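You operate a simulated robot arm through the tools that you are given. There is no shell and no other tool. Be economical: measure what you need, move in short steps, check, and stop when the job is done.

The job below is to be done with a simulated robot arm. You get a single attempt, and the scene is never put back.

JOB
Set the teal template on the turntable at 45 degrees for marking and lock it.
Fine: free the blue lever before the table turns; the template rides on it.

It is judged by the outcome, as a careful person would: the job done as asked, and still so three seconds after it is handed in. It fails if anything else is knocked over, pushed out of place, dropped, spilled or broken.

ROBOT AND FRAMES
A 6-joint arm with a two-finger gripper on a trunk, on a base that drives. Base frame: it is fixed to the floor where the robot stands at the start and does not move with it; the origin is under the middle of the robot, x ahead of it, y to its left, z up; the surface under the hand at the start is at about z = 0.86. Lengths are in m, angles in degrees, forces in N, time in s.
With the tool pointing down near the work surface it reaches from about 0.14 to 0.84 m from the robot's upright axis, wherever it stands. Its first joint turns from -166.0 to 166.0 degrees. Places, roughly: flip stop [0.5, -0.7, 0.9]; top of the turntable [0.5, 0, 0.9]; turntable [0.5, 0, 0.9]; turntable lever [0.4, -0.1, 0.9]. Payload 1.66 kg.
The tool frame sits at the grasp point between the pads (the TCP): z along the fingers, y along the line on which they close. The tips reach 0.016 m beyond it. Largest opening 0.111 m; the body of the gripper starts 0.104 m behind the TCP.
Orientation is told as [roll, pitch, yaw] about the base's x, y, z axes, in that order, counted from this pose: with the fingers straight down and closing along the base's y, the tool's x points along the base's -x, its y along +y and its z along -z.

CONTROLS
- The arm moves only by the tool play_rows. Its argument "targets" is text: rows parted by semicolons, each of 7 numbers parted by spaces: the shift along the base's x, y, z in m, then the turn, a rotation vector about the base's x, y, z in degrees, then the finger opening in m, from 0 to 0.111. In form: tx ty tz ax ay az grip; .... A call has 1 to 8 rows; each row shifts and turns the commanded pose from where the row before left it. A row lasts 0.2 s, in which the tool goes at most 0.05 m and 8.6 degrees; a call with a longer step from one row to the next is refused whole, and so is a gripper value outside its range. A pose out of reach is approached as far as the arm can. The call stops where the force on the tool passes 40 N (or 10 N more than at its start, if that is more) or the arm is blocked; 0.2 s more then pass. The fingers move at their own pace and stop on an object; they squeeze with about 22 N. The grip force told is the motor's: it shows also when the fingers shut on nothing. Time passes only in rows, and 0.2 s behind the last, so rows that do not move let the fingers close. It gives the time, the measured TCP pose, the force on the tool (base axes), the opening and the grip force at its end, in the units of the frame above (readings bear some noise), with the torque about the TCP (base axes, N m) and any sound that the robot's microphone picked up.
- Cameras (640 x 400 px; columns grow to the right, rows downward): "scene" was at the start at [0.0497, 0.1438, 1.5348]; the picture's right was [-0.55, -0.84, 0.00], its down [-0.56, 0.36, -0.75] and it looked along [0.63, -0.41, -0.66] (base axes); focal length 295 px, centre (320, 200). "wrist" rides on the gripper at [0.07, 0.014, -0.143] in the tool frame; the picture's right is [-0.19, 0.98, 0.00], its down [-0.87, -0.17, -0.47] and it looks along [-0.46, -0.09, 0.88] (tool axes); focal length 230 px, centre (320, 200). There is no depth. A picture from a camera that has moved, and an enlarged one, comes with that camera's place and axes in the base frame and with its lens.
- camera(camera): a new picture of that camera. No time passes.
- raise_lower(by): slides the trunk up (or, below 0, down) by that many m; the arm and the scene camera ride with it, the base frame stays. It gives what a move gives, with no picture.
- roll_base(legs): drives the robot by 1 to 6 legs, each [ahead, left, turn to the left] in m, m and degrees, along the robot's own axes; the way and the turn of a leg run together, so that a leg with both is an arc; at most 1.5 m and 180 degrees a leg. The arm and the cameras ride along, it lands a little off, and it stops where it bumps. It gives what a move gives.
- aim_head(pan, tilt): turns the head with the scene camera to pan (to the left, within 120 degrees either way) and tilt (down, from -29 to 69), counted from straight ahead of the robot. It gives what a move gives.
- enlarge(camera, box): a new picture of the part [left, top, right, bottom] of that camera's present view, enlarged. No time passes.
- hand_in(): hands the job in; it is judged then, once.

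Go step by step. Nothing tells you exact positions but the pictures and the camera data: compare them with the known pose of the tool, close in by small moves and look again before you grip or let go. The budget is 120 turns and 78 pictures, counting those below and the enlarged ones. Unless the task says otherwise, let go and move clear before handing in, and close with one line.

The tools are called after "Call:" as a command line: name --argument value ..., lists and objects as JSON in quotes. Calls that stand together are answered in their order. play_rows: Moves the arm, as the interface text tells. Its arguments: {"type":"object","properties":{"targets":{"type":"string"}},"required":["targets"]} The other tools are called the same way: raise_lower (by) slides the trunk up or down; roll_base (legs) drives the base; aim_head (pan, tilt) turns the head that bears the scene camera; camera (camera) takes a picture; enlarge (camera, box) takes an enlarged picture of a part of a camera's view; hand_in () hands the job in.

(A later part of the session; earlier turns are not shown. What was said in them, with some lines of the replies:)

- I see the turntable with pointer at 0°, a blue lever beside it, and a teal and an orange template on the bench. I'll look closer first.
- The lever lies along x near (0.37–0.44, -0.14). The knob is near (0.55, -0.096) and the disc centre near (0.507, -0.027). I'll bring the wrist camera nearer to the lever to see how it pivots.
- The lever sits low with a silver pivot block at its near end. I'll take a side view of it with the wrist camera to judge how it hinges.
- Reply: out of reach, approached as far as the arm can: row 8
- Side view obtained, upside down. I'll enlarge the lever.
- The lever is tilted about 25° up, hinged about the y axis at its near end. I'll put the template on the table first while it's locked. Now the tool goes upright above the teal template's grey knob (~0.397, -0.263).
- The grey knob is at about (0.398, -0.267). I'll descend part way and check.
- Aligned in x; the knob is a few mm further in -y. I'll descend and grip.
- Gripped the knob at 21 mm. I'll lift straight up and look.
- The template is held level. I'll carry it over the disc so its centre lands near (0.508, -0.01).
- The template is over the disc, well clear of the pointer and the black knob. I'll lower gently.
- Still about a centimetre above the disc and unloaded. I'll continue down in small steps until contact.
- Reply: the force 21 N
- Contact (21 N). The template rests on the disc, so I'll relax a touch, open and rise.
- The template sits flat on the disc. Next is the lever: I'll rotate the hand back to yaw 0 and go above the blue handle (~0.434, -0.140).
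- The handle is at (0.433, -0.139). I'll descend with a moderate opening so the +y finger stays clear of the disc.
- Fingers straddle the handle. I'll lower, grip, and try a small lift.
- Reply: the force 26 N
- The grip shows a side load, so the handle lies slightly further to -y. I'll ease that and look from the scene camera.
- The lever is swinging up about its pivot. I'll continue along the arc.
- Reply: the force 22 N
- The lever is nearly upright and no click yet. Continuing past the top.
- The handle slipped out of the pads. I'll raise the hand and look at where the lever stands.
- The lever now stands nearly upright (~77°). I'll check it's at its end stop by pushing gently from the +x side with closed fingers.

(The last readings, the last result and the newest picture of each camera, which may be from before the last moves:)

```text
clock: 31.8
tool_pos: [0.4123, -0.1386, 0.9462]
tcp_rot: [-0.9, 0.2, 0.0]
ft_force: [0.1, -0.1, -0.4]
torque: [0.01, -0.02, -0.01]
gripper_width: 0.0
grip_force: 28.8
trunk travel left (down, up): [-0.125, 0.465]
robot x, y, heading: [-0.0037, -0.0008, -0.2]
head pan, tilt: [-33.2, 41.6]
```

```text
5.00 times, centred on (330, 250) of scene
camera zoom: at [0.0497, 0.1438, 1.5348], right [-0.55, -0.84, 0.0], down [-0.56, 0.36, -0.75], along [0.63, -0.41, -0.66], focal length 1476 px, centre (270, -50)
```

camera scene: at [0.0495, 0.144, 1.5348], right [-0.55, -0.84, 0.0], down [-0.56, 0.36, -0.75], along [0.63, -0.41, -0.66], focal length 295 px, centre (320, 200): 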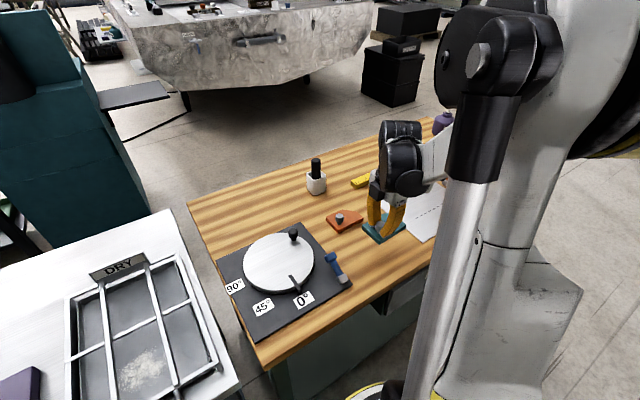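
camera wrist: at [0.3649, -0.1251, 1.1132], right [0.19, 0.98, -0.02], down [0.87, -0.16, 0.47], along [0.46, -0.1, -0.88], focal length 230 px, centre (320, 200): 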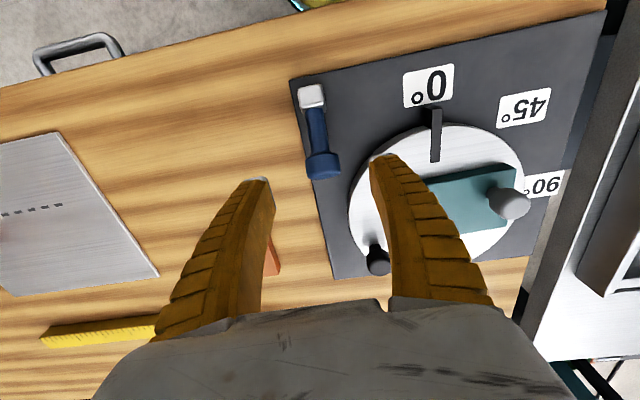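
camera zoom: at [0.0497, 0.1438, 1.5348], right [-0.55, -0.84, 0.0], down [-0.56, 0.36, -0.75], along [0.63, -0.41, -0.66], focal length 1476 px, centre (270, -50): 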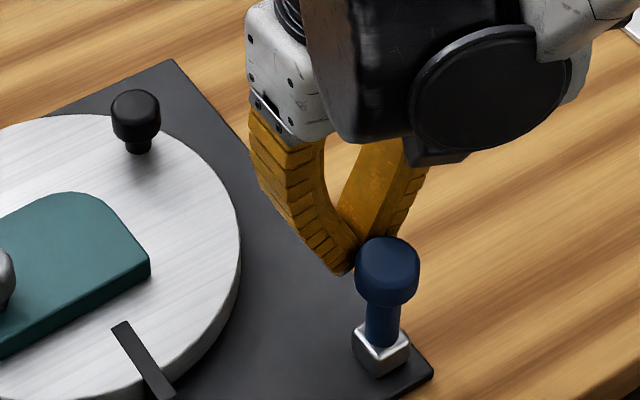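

The lever moves on easily past that, so it isn't at a stop. I'll keep pushing in small steps until it stops.

Call:
play_rows --targets "-0.005 0 0 0 0 0 0.0;-0.005 0 0 0 0 0 0.0;-0.005 0 0 0 0 0 0.0;-0.005 0 0 0 0 0 0;0 0 0 0 0 0 0"

Call:
enlarge --camera "scene" --box '[290, 210, 370, 290]'

```text
clock: 32.4
tool_pos: [0.4097, -0.1368, 0.9452]
tcp_rot: [-0.9, -0.3, 0.3]
ft_force: [19.3, 0.4, 5.6]
torque: [-0.1, -0.01, 0.14]
gripper_width: 0.0001
grip_force: 28.6
trunk travel left (down, up): [-0.125, 0.465]
robot x, y, heading: [0.0015, 0.001, 0.1]
head pan, tilt: [-33.2, 41.6]
stopped in row 2: the force on the tool passed its limit at 45 N (the readings are from after the stop); the commanded pose is now the measured one
```

```text
5.00 times, centred on (330, 250) of scene
camera zoom: at [0.0523, 0.1438, 1.5348], right [-0.55, -0.84, 0.0], down [-0.56, 0.36, -0.75], along [0.63, -0.41, -0.66], focal length 1476 px, centre (270, -50)
```

zoom: 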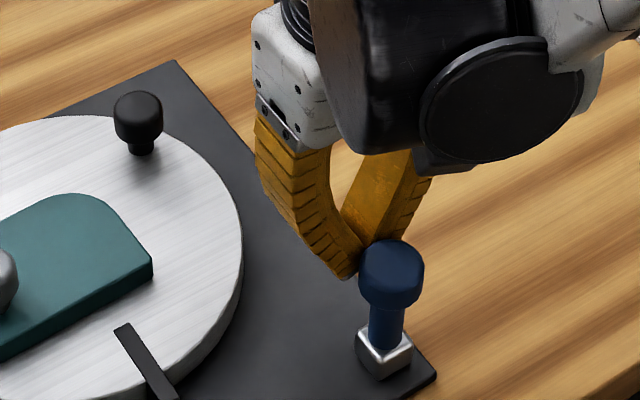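

There's a hard stop with the lever upright, so it's free. Now I'll back off and go above the black knob (0.553, -0.0955) with the hand yawed 90°.

Call:
play_rows --targets "0.02 0 0 0 0 0 0.0;0.01 0 0.03 0 0 0 0.0;0.02 0.005 0.03 0 0 8.5 0.055;0.02 0.005 0.025 0 0 8.5 0.055;0.02 0.005 0 0 0 8.5 0.055;0.02 0.005 0 0 0 8.5 0.055;0.02 0.01 0 0 0 8.5 0.055;0.013 0.01 0 0 0 8.5 0.055"

Call:
play_rows --targets "0 0 0 0 0 8 0.055;0 0 0 0 0 8 0.055;0 0 0 0 0 8 0.055;0 0 0 0 0 8 0.055;0 0 0 0 0 7 0.055;0 0 0 0 0 0 0.055"

Call:
camera --camera "wrist"

Call:
enlarge --camera "scene" --box '[210, 190, 370, 310]'

```text
clock: 34.2
tool_pos: [0.5519, -0.1002, 1.0312]
tcp_rot: [-0.9, -0.2, 51.2]
ft_force: [0.6, -0.2, 0.4]
torque: [0.03, -0.01, 0.01]
gripper_width: 0.0571
grip_force: 1.7
trunk travel left (down, up): [-0.125, 0.465]
robot x, y, heading: [0.0007, 0.0004, -0.1]
head pan, tilt: [-33.2, 41.6]
```

```text
clock: 35.6
tool_pos: [0.5504, -0.0981, 1.0313]
tcp_rot: [-1.0, -0.2, 90.2]
ft_force: [0.1, 0.4, 0.3]
torque: [0.02, 0.0, -0.02]
gripper_width: 0.0569
grip_force: 1.8
trunk travel left (down, up): [-0.125, 0.465]
robot x, y, heading: [0.003, 0.0013, -0.1]
head pan, tilt: [-33.2, 41.6]
```

```text
38 pictures are left
camera wrist: at [0.5363, -0.1678, 1.173], right [-0.98, 0.19, -0.01], down [0.16, 0.86, 0.48], along [0.1, 0.47, -0.88], focal length 230 px, centre (320, 200)
```

wrist: 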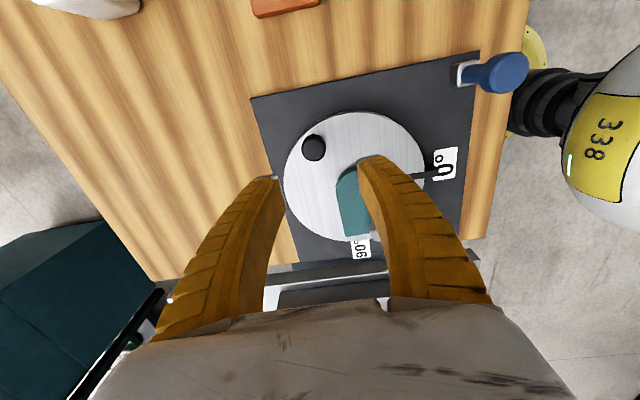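

```text
3.33 times, centred on (290, 250) of scene
camera zoom: at [0.0502, 0.1439, 1.5348], right [-0.55, -0.84, 0.0], down [-0.56, 0.36, -0.75], along [0.63, -0.41, -0.66], focal length 984 px, centre (420, 33)
```

zoom: 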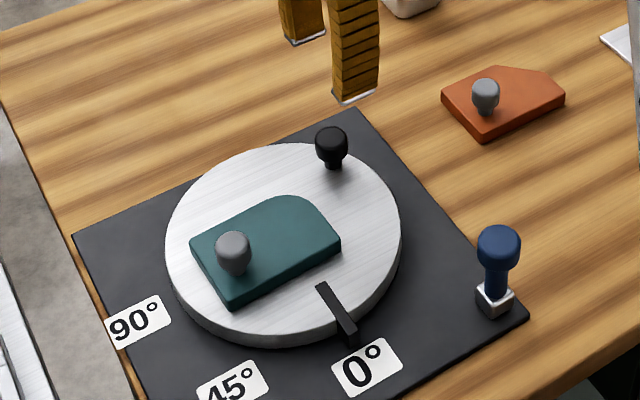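

The lever stays upright. The knob is at about (0.556, -0.098). I'll descend and check the straddle.

Call:
play_rows --targets "0.003 0 -0.03 0 0 0 0.055;0.002 0 -0.03 0 0 0 0.055;0 0 -0.02 0 0 0 0.055"

Call:
enlarge --camera "wrist" --box '[220, 100, 460, 250]'

Call:
enlarge --camera "scene" --box '[230, 190, 330, 270]'

```text
clock: 36.4
tool_pos: [0.5551, -0.0973, 0.9498]
tcp_rot: [-0.9, -0.2, 90.0]
ft_force: [-0.3, -0.5, -0.3]
torque: [-0.03, -0.01, 0.01]
gripper_width: 0.0571
grip_force: 1.5
trunk travel left (down, up): [-0.125, 0.465]
robot x, y, heading: [0.0034, 0.0001, 0.2]
head pan, tilt: [-33.2, 41.6]
```

```text
2.67 times, centred on (340, 175) of wrist
camera zoom: at [0.5413, -0.1666, 1.0918], right [-0.98, 0.19, -0.01], down [0.16, 0.86, 0.48], along [0.1, 0.47, -0.88], focal length 614 px, centre (267, 267)
```

zoom: 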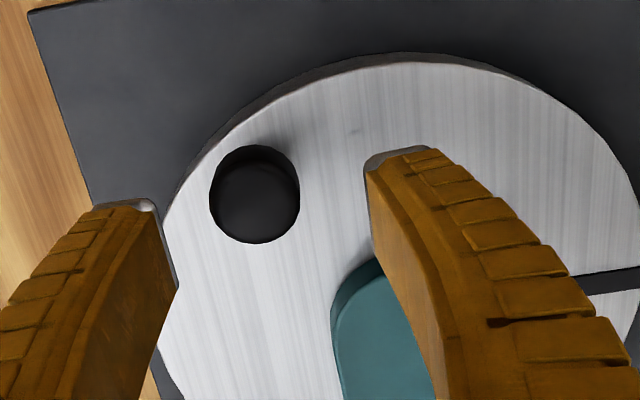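

```text
5.00 times, centred on (280, 230) of scene
camera zoom: at [0.0504, 0.1439, 1.5348], right [-0.55, -0.84, 0.0], down [-0.56, 0.36, -0.75], along [0.63, -0.41, -0.66], focal length 1476 px, centre (520, 50)
```

zoom: 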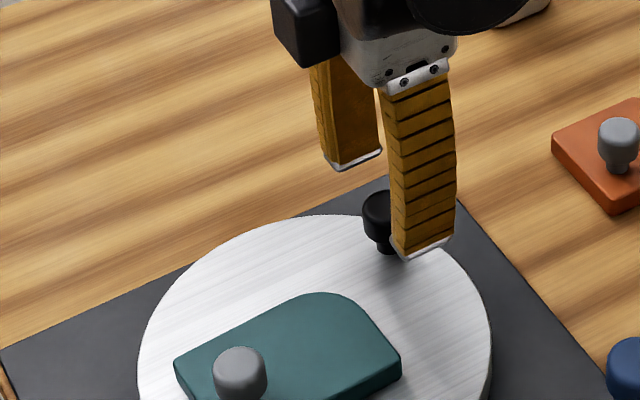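

Call:
play_rows --targets "0.002 -0.003 -0.015 0 0 0 0.055;0 0 -0.018 0 0 0 0.055;0 0 0 0 0 0 0.03;0 0 0 0 0 0 0.0;0 0 0 0 0 0 0.0"

Call:
enlarge --camera "scene" --box '[210, 200, 350, 310]'

```text
clock: 37.6
tool_pos: [0.5578, -0.1015, 0.9201]
tcp_rot: [-0.8, -0.2, 90.0]
ft_force: [-1.2, 0.4, 1.6]
torque: [0.11, 0.01, 0.06]
gripper_width: 0.0226
grip_force: 34.2
trunk travel left (down, up): [-0.125, 0.465]
robot x, y, heading: [0.0009, 0.0022, 0.0]
head pan, tilt: [-33.2, 41.6]
```

```text
3.64 times, centred on (280, 255) of scene
camera zoom: at [0.0501, 0.1439, 1.5348], right [-0.55, -0.84, 0.0], down [-0.56, 0.36, -0.75], along [0.63, -0.41, -0.66], focal length 1074 px, centre (466, 0)
```

zoom: 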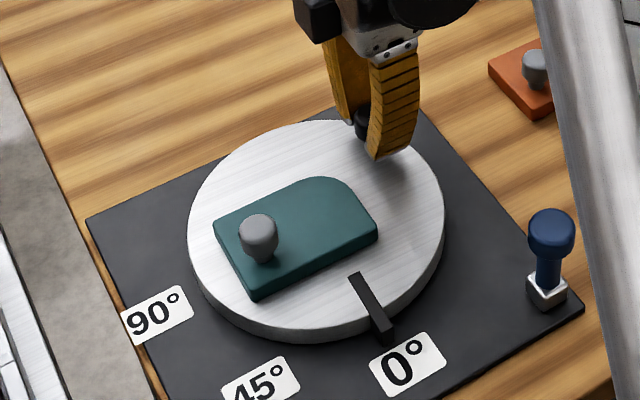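

The knob is gripped with almost no side load. I'll turn the table slowly clockwise by 15° first and check.

Call:
play_rows --targets "-0.0049 -0.0032 0 0 0 -3.75 0.0;-0.0052 -0.0028 0 0 0 -3.75 0.0;-0.0054 -0.0025 0 0 0 -3.75 0.0;-0.0055 -0.0022 0 0 0 -3.75 0.0;0 0 0 0 0 0 0"

Call:
enlarge --camera "scene" --box '[210, 200, 350, 310]'

```text
clock: 38.8
tool_pos: [0.5366, -0.1086, 0.9186]
tcp_rot: [-0.9, -0.2, 75.2]
ft_force: [-3.3, 24.3, 12.5]
torque: [0.63, -0.14, -0.18]
gripper_width: 0.0225
grip_force: 33.7
trunk travel left (down, up): [-0.125, 0.465]
robot x, y, heading: [-0.003, 0.0038, 0.2]
head pan, tilt: [-33.2, 41.6]
```

```text
3.64 times, centred on (280, 255) of scene
camera zoom: at [0.0489, 0.1468, 1.5346], right [-0.55, -0.84, 0.0], down [-0.56, 0.36, -0.75], along [0.63, -0.41, -0.66], focal length 1074 px, centre (466, 0)
```

zoom: 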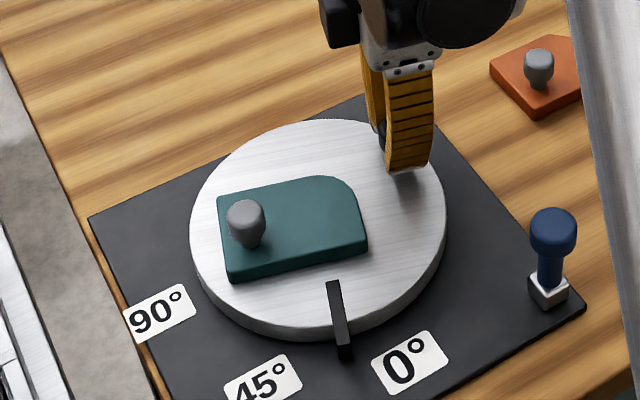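

The table turns with the template riding along. A radial load of 24 N shows the true radius is slightly smaller, so I'll correct that and turn another 15°.

Call:
play_rows --targets "-0.0055 0.0008 0 0 0 -3.75 0.0;-0.0056 -0.0012 0 0 0 -3.75 0.0;-0.0056 -0.0008 0 0 0 -3.75 0.0;-0.0057 -0.0004 0 0 0 -3.75 0.0;0 0 0 0 0 0 0"

Call:
enlarge --camera "scene" --box '[210, 200, 350, 310]'

```text
clock: 40.0
tool_pos: [0.5146, -0.1109, 0.9186]
tcp_rot: [-1.0, -0.5, 60.3]
ft_force: [-0.1, 9.5, 17.9]
torque: [0.57, -0.24, 0.05]
gripper_width: 0.0224
grip_force: 34.1
trunk travel left (down, up): [-0.125, 0.465]
robot x, y, heading: [-0.0037, 0.0034, 0.2]
head pan, tilt: [-33.2, 41.6]
stopped in row 5: the force on the tool passed its limit at 40 N (the readings are from after the stop); the commanded pose is now the measured one
```

```text
3.64 times, centred on (280, 255) of scene
camera zoom: at [0.0487, 0.1456, 1.5348], right [-0.55, -0.84, 0.0], down [-0.56, 0.36, -0.75], along [0.63, -0.41, -0.66], focal length 1074 px, centre (466, 0)
```

zoom: 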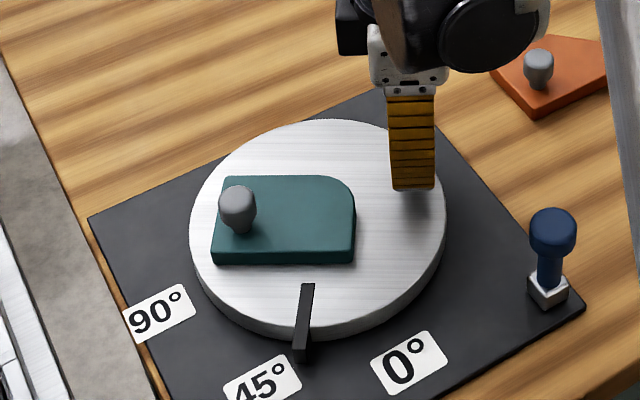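

About 29–30° done. I'll relieve the radial and vertical load and continue another ~11°, then measure.

Call:
play_rows --targets "0 0.002 0.002 0 0 0 0.0;-0.0055 -0.0003 0 0 0 -3.75 0.0;-0.0055 0.0001 0 0 0 -3.75 0.0;-0.0055 0.0004 0 0 0 -3.75 0.0;0 0 0 0 0 0 0"

Call:
enlarge --camera "scene" --box '[230, 230, 330, 310]'

```text
clock: 41.2
tool_pos: [0.4997, -0.1081, 0.9185]
tcp_rot: [-0.9, -0.4, 49.0]
ft_force: [7.5, 23.2, -1.7]
torque: [0.68, -0.45, 0.01]
gripper_width: 0.0221
grip_force: 33.9
trunk travel left (down, up): [-0.125, 0.465]
robot x, y, heading: [-0.0048, 0.0043, 0.1]
head pan, tilt: [-33.2, 41.6]
```

```text
5.00 times, centred on (280, 270) of scene
camera zoom: at [0.051, 0.1468, 1.5345], right [-0.55, -0.84, 0.0], down [-0.56, 0.36, -0.75], along [0.63, -0.41, -0.66], focal length 1476 px, centre (520, -150)
```

zoom: 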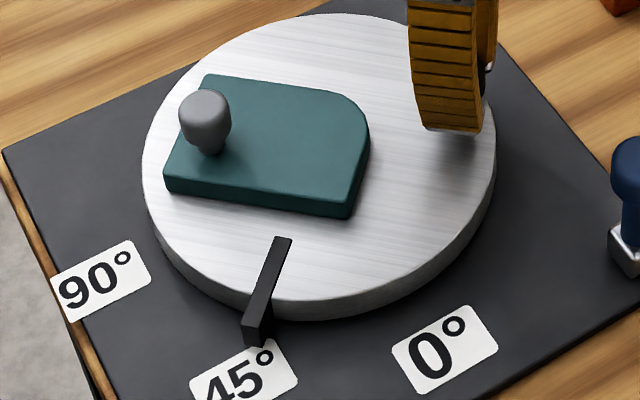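

Pointer reads about 40–41°. I'll turn ~4° more with the load eased.

Call:
play_rows --targets "-0.003 0.0025 0 0 0 -2 0.0;-0.003 0.0005 0 0 0 -2 0.0;0 0 0 0 0 0 0;0 0 0 0 0 0 0"

Call:
enlarge --camera "scene" --box '[230, 230, 330, 310]'

```text
clock: 42.2
tool_pos: [0.4928, -0.1054, 0.9186]
tcp_rot: [-0.9, -0.3, 44.9]
ft_force: [11.0, 21.1, 6.3]
torque: [0.36, -0.16, -0.13]
gripper_width: 0.0215
grip_force: 34.3
trunk travel left (down, up): [-0.125, 0.465]
robot x, y, heading: [0.0004, 0.003, -0.2]
head pan, tilt: [-33.2, 41.6]
```

```text
5.00 times, centred on (280, 270) of scene
camera zoom: at [0.051, 0.1465, 1.5346], right [-0.55, -0.84, 0.0], down [-0.56, 0.36, -0.75], along [0.63, -0.41, -0.66], focal length 1476 px, centre (520, -150)
```

zoom: 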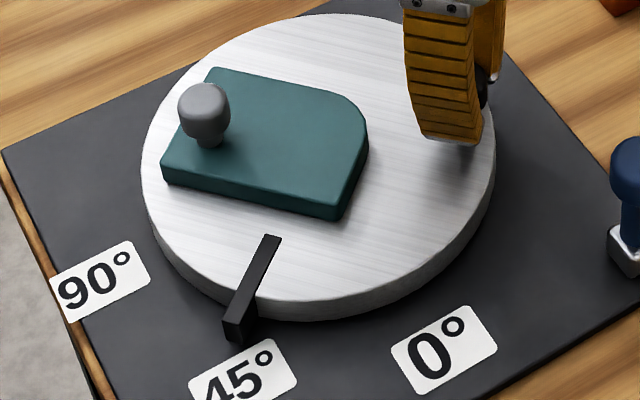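

Calibrating on the labels gives a disc centre near (0.516, -0.030) and a pointer angle of about 47°. I'll turn back ~2°, then release and measure from above.

Call:
play_rows --targets "0.0015 0.001 0 0 0 1 0.0;0.0015 0 0 0 0 1 0.0;0 0 0 0 0 0 0;0 0 0 0 0 0 0.05;0 0 0 0 0 0 0.05;0 0 0.02 0 0 0 0.05;0 0 0.03 0 0 0 0.05;0 -0.01 0.04 0 0 0 0.05"

Call:
play_rows --targets "0 -0.03 0.04 0 0 0 0.05;0 -0.03 0.03 0 0 0 0.05;0 0 0 0 0 0 0.05"

Call:
camera --camera "wrist"

Call:
enlarge --camera "scene" --box '[230, 230, 330, 310]'

```text
clock: 44.0
tool_pos: [0.4965, -0.1147, 1.0097]
tcp_rot: [-0.9, -0.5, 46.9]
ft_force: [-0.2, 0.0, -0.4]
torque: [-0.01, -0.01, 0.0]
gripper_width: 0.0522
grip_force: 1.8
trunk travel left (down, up): [-0.125, 0.465]
robot x, y, heading: [0.004, -0.0006, 0.1]
head pan, tilt: [-33.2, 41.6]
```

```text
clock: 44.8
tool_pos: [0.4945, -0.1762, 1.0786]
tcp_rot: [-0.8, -0.4, 46.9]
ft_force: [-0.4, -0.3, 0.0]
torque: [0.01, 0.04, -0.01]
gripper_width: 0.052
grip_force: 1.6
trunk travel left (down, up): [-0.125, 0.465]
robot x, y, heading: [0.0008, 0.0015, 0.2]
head pan, tilt: [-33.2, 41.6]
```

```text
29 pictures are left
camera wrist: at [0.4358, -0.2152, 1.2202], right [-0.59, 0.81, -0.01], down [0.71, 0.52, 0.48], along [0.4, 0.27, -0.88], focal length 230 px, centre (320, 200)
```

wrist: 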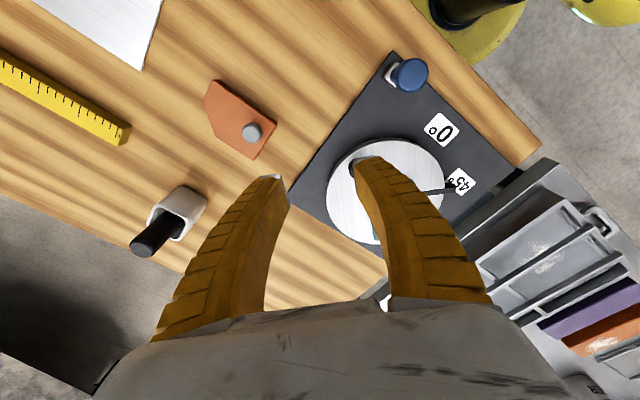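

```text
5.00 times, centred on (280, 270) of scene
camera zoom: at [0.0503, 0.1441, 1.5348], right [-0.55, -0.84, 0.0], down [-0.56, 0.36, -0.75], along [0.63, -0.41, -0.66], focal length 1476 px, centre (520, -150)
```

zoom: 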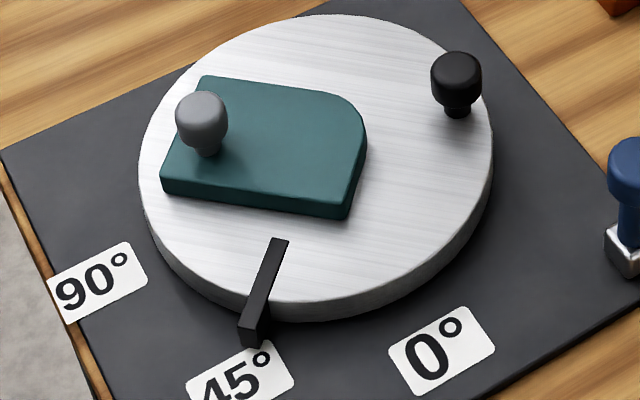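

Call:
enlarge --camera "scene" --box '[262, 272, 302, 304]'

```text
12.50 times, centred on (282, 288) of scene
camera zoom: at [0.0503, 0.1441, 1.5348], right [-0.55, -0.84, 0.0], down [-0.56, 0.36, -0.75], along [0.63, -0.41, -0.66], focal length 3690 px, centre (795, -900)
```

zoom: 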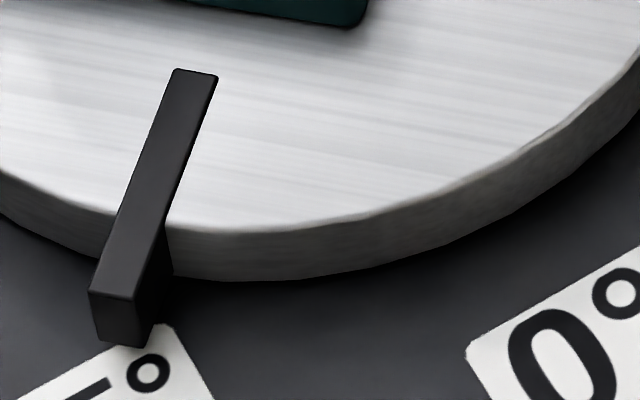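

A precise measurement gives the pointer at 44.7°, and the template is still in place. Now I'll move above the upright lever at yaw 0 to swing it back to locked.

Call:
play_rows --targets "-0.018 0.006 0 0 0 -8 0.05;-0.018 0.006 0 0 0 -8 0.05;-0.018 0.006 0 0 0 -8 0.05;-0.018 0.006 0 0 0 -8 0.05;-0.018 0.006 0 0 0 -8 0.05;-0.0185 0.0045 -0.02 0 0 -6.9 0.05;0 0 -0.03 0 0 0 0.05;0 0 0 0 0 0 0.05"

Call:
camera --camera "wrist"

Call:
enlarge --camera "scene" --box '[290, 210, 370, 290]'

```text
clock: 46.6
tool_pos: [0.3879, -0.1404, 1.0274]
tcp_rot: [-0.9, -0.5, 0.0]
ft_force: [-0.4, 0.2, -0.4]
torque: [-0.02, 0.0, -0.03]
gripper_width: 0.052
grip_force: 1.6
trunk travel left (down, up): [-0.125, 0.465]
robot x, y, heading: [-0.0015, 0.0011, 0.2]
head pan, tilt: [-33.2, 41.6]
```

```text
26 pictures are left
camera wrist: at [0.3178, -0.1232, 1.1694], right [0.19, 0.98, -0.01], down [0.86, -0.16, 0.48], along [0.47, -0.1, -0.88], focal length 230 px, centre (320, 200)
```

wrist: 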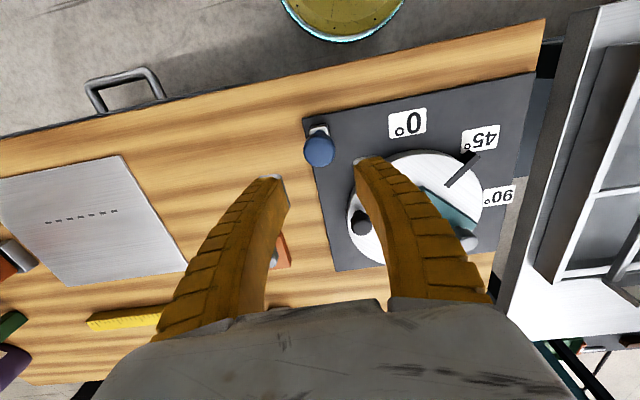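

```text
5.00 times, centred on (330, 250) of scene
camera zoom: at [0.0503, 0.1441, 1.5349], right [-0.55, -0.84, 0.0], down [-0.56, 0.36, -0.75], along [0.63, -0.41, -0.66], focal length 1476 px, centre (270, -50)
```

zoom: 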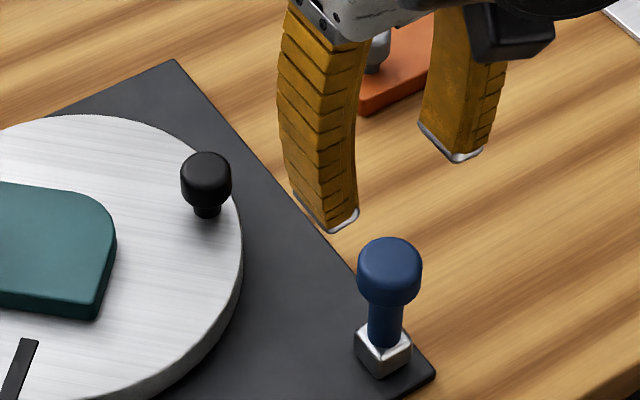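

The handle is upright at (0.379, -0.140). I'll lower the fingers around it and grip.

Call:
play_rows --targets "-0.008 -0.001 -0.03 0 0 0 0.05;0 0 -0.03 0 0 0 0.05;0 0 -0.023 0 0 0 0.05;0 0 0 0 0 0 0.0;0 0 0 0 0 0 0.0;0 0 0 0 0 0 0"

Call:
enlarge --camera "scene" --box '[290, 210, 370, 290]'

```text
clock: 48.0
tool_pos: [0.3806, -0.1414, 0.9465]
tcp_rot: [-0.9, -0.4, 0.1]
ft_force: [8.6, 18.5, 8.3]
torque: [0.18, -0.64, 0.12]
gripper_width: 0.0268
grip_force: 34.6
trunk travel left (down, up): [-0.125, 0.465]
robot x, y, heading: [-0.0025, 0.0004, 0.1]
head pan, tilt: [-33.2, 41.6]
```

```text
5.00 times, centred on (330, 250) of scene
camera zoom: at [0.0507, 0.1466, 1.5346], right [-0.55, -0.84, 0.0], down [-0.56, 0.36, -0.75], along [0.63, -0.41, -0.66], focal length 1476 px, centre (270, -50)
```

zoom: 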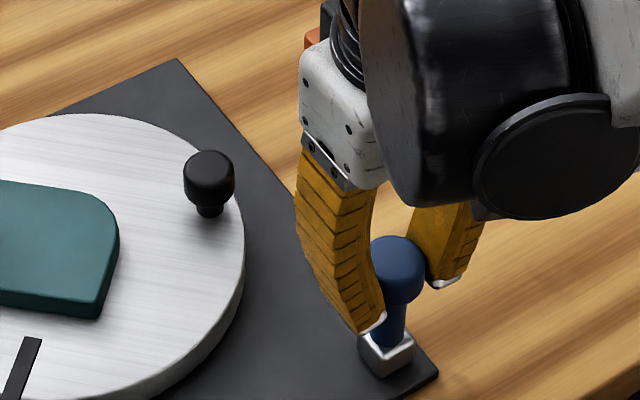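

Call:
play_rows --targets "0.006 0.0015 -0.001 0 0 0 0.0;0.007 0 -0.001 0 0 0 0.0;0.0075 0 -0.0025 0 0 0 0.0;0.0075 0 -0.0035 0 0 0 0.0;0.0065 0 -0.0045 0 0 0 0.0;0.006 0 -0.0053 0 0 0 0.0;0 0 0 0 0 0 0"

Call:
enlarge --camera "scene" --box '[290, 210, 370, 290]'

```text
clock: 49.6
tool_pos: [0.4188, -0.1407, 0.9291]
tcp_rot: [-0.9, -0.3, -0.1]
ft_force: [-20.8, 3.4, -11.8]
torque: [0.05, 0.6, 0.01]
gripper_width: 0.0296
grip_force: 34.0
trunk travel left (down, up): [-0.125, 0.465]
robot x, y, heading: [0.0011, 0.0009, 0.1]
head pan, tilt: [-33.2, 41.6]
```

```text
5.00 times, centred on (330, 250) of scene
camera zoom: at [0.0486, 0.1441, 1.5348], right [-0.55, -0.84, 0.0], down [-0.56, 0.36, -0.75], along [0.63, -0.41, -0.66], focal length 1476 px, centre (270, -50)
```

zoom: 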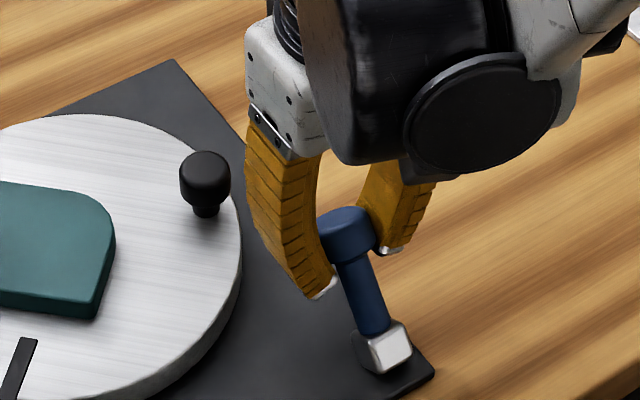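

Call:
play_rows --targets "0.003 0 -0.005 0 0 0 0.0;0.004 0 -0.005 0 0 0 0.0;0.003 0 -0.005 0 0 0 0.0;0.002 0 -0.005 0 0 0 0.0;0 0 0 0 0 0 0.0"

Call:
enlarge --camera "scene" --box '[290, 210, 370, 290]'

```text
clock: 50.8
tool_pos: [0.4315, -0.1419, 0.9068]
tcp_rot: [-0.9, -0.3, 0.0]
ft_force: [-21.9, 4.2, -14.6]
torque: [0.04, -0.01, 0.06]
gripper_width: 0.0248
grip_force: 34.0
trunk travel left (down, up): [-0.125, 0.465]
robot x, y, heading: [-0.0001, 0.0031, 0.0]
head pan, tilt: [-33.2, 41.6]
```

```text
5.00 times, centred on (330, 250) of scene
camera zoom: at [0.0487, 0.1444, 1.5348], right [-0.55, -0.84, 0.0], down [-0.56, 0.36, -0.75], along [0.63, -0.41, -0.66], focal length 1476 px, centre (270, -50)
```

zoom: 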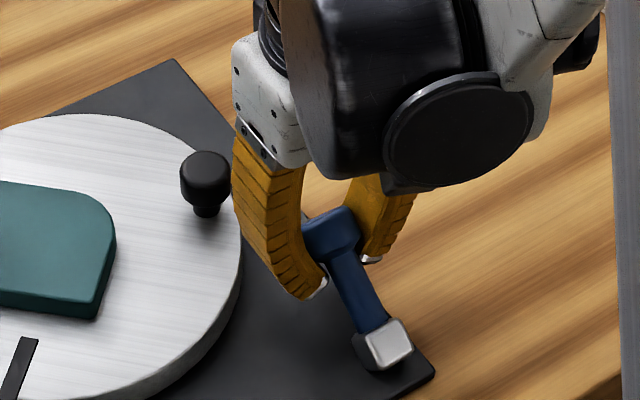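

Nearly at its original angle. I'll push the last bit down to the stop.

Call:
play_rows --targets "-0.001 0 -0.003 0 0 0 0.0;0 0 -0.003 0 0 0 0.0;0 0 0 0 0 0 0.0"

Call:
enlarge --camera "scene" --box '[290, 210, 370, 290]'

```text
clock: 51.6
tool_pos: [0.4316, -0.1411, 0.9022]
tcp_rot: [-1.0, -0.4, 0.0]
ft_force: [-7.2, 3.7, -12.2]
torque: [0.01, -0.33, -0.07]
gripper_width: 0.0179
grip_force: 34.6
trunk travel left (down, up): [-0.125, 0.465]
robot x, y, heading: [-0.0038, 0.0041, 0.2]
head pan, tilt: [-33.2, 41.6]
```

```text
5.00 times, centred on (330, 250) of scene
camera zoom: at [0.0502, 0.1442, 1.5348], right [-0.55, -0.84, 0.0], down [-0.56, 0.36, -0.75], along [0.63, -0.41, -0.66], focal length 1476 px, centre (270, -50)
```

zoom: 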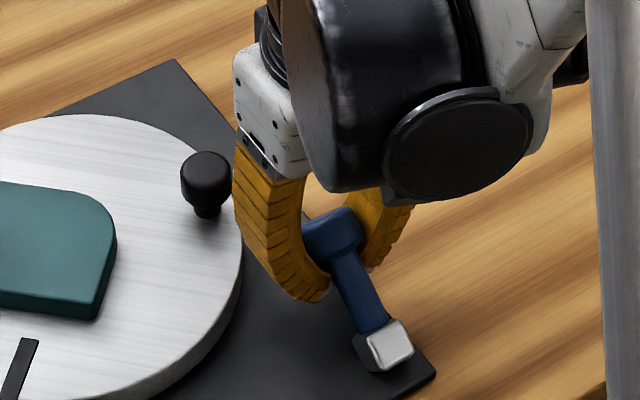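

The pads slipped off the handle's lower side. I'll release, rise and press the handle down from above with closed fingers.

Call:
play_rows --targets "0 0 0.001 0 0 0 0.046;0 0 0 0 0 0 0.046;0 0 0.03 0 0 0 0.046;0 0 0.04 0 0 0 0.046;0.003 0.001 0 0 0 0 0.0;0 0 0 0 0 0 0.0"

Call:
enlarge --camera "scene" --box '[280, 225, 380, 300]'

```text
clock: 53.0
tool_pos: [0.4327, -0.1405, 0.9725]
tcp_rot: [-0.9, -0.4, 0.0]
ft_force: [0.5, 0.3, 0.1]
torque: [0.0, 0.01, 0.01]
gripper_width: 0.0001
grip_force: 22.5
trunk travel left (down, up): [-0.125, 0.465]
robot x, y, heading: [-0.0019, -0.001, 0.2]
head pan, tilt: [-33.2, 41.6]
```

```text
5.33 times, centred on (330, 262) of scene
camera zoom: at [0.0503, 0.1441, 1.5348], right [-0.55, -0.84, 0.0], down [-0.56, 0.36, -0.75], along [0.63, -0.41, -0.66], focal length 1574 px, centre (267, -133)
```

zoom: 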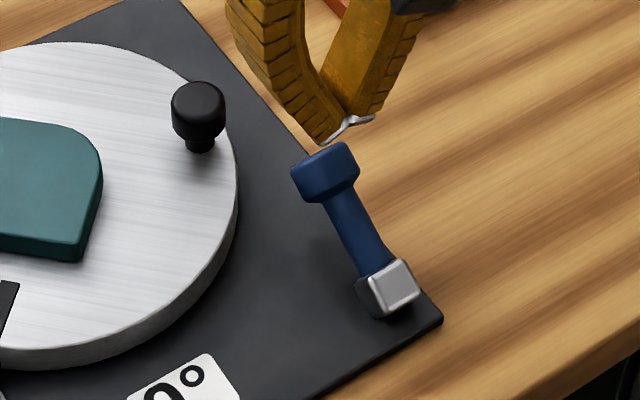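

Lever is within a degree or two of its original locked angle. A gentle press from above will seat it.

Call:
play_rows --targets "0 0 -0.02 0 0 0 0.0;0 0 -0.01 0 0 0 0.0;0 0 -0.003 0 0 0 0.0;0 0 -0.003 0 0 0 0.0;0 0 -0.003 0 0 0 0.0;0 0 -0.003 0 0 0 0.0;0 0 0 0 0 0 0.0"

```text
clock: 54.6
tool_pos: [0.4351, -0.1406, 0.9301]
tcp_rot: [-0.9, -0.5, -0.1]
ft_force: [18.7, -1.9, 35.0]
torque: [0.0, -0.06, 0.05]
gripper_width: 0.0062
grip_force: 27.4
trunk travel left (down, up): [-0.125, 0.465]
robot x, y, heading: [0.0019, -0.0043, 0.2]
head pan, tilt: [-33.2, 41.6]
```

The lever is seated (35 N, firm stop). I'll raise clear and check everything.

Call:
play_rows --targets "0 0 0.03 0 0 0 0.0;-0.02 -0.01 0.04 0 0 0 0.0;-0.04 -0.02 0.02 0 0 0 0.05;-0.04 -0.02 0.02 0 0 0 0.05;-0.02 -0.03 0.02 0 0 0 0.05"

Call:
camera --camera "scene"

Call:
enlarge --camera "scene" --box '[280, 225, 380, 300]'

Call:
enlarge --camera "scene" --box '[262, 272, 302, 304]'

```text
clock: 55.8
tool_pos: [0.3114, -0.2211, 1.0603]
tcp_rot: [-0.8, -0.5, 0.0]
ft_force: [-0.5, 0.0, -0.9]
torque: [0.01, 0.02, -0.01]
gripper_width: 0.0522
grip_force: 1.4
trunk travel left (down, up): [-0.125, 0.465]
robot x, y, heading: [-0.0011, -0.0008, 0.2]
head pan, tilt: [-33.2, 41.6]
```

```text
19 pictures are left
camera scene: at [0.05, 0.1439, 1.5348], right [-0.55, -0.84, 0.0], down [-0.56, 0.36, -0.75], along [0.63, -0.41, -0.66], focal length 295 px, centre (320, 200)
```

scene: 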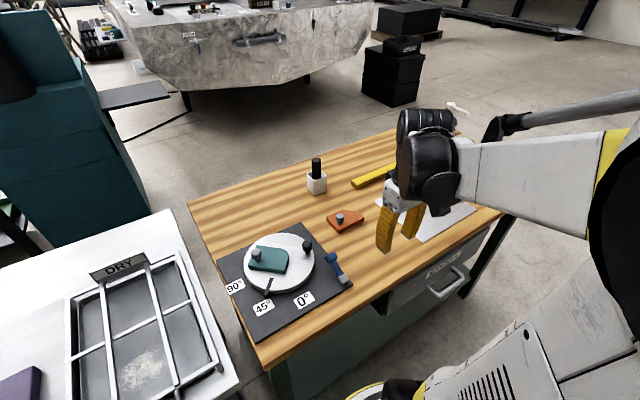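

```text
5.33 times, centred on (330, 262) of scene
camera zoom: at [0.05, 0.1439, 1.5348], right [-0.55, -0.84, 0.0], down [-0.56, 0.36, -0.75], along [0.63, -0.41, -0.66], focal length 1574 px, centre (267, -133)
```

zoom: 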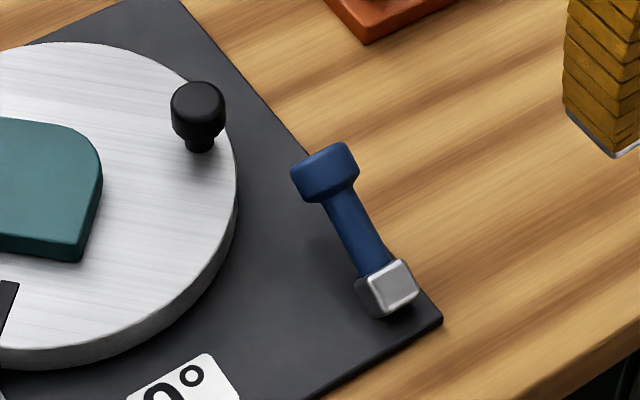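

```text
12.50 times, centred on (282, 288) of scene
camera zoom: at [0.05, 0.1439, 1.5348], right [-0.55, -0.84, 0.0], down [-0.56, 0.36, -0.75], along [0.63, -0.41, -0.66], focal length 3690 px, centre (795, -900)
```

zoom: 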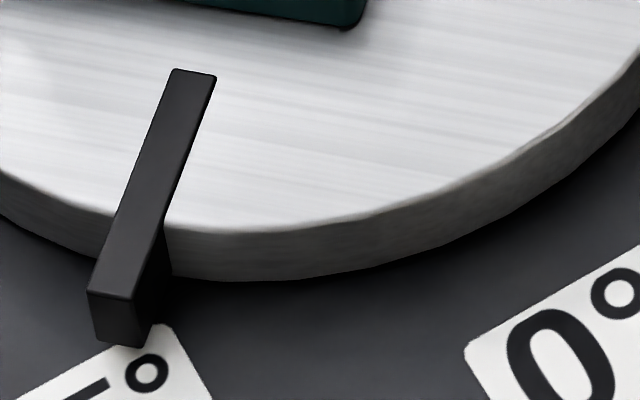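

The pointer is at about 45°, the template is flat on the disc, the lever is back in its original locked position, and the hand is clear. Nothing else has moved, so I'm handing in.

Call:
hand_in

```text
The job is handed in.
```

The teal template is on the turntable, which is at 45° (measured about 44.7°) with the blue lever pushed firmly back down to the position it started in, which I took as locked without testing it.
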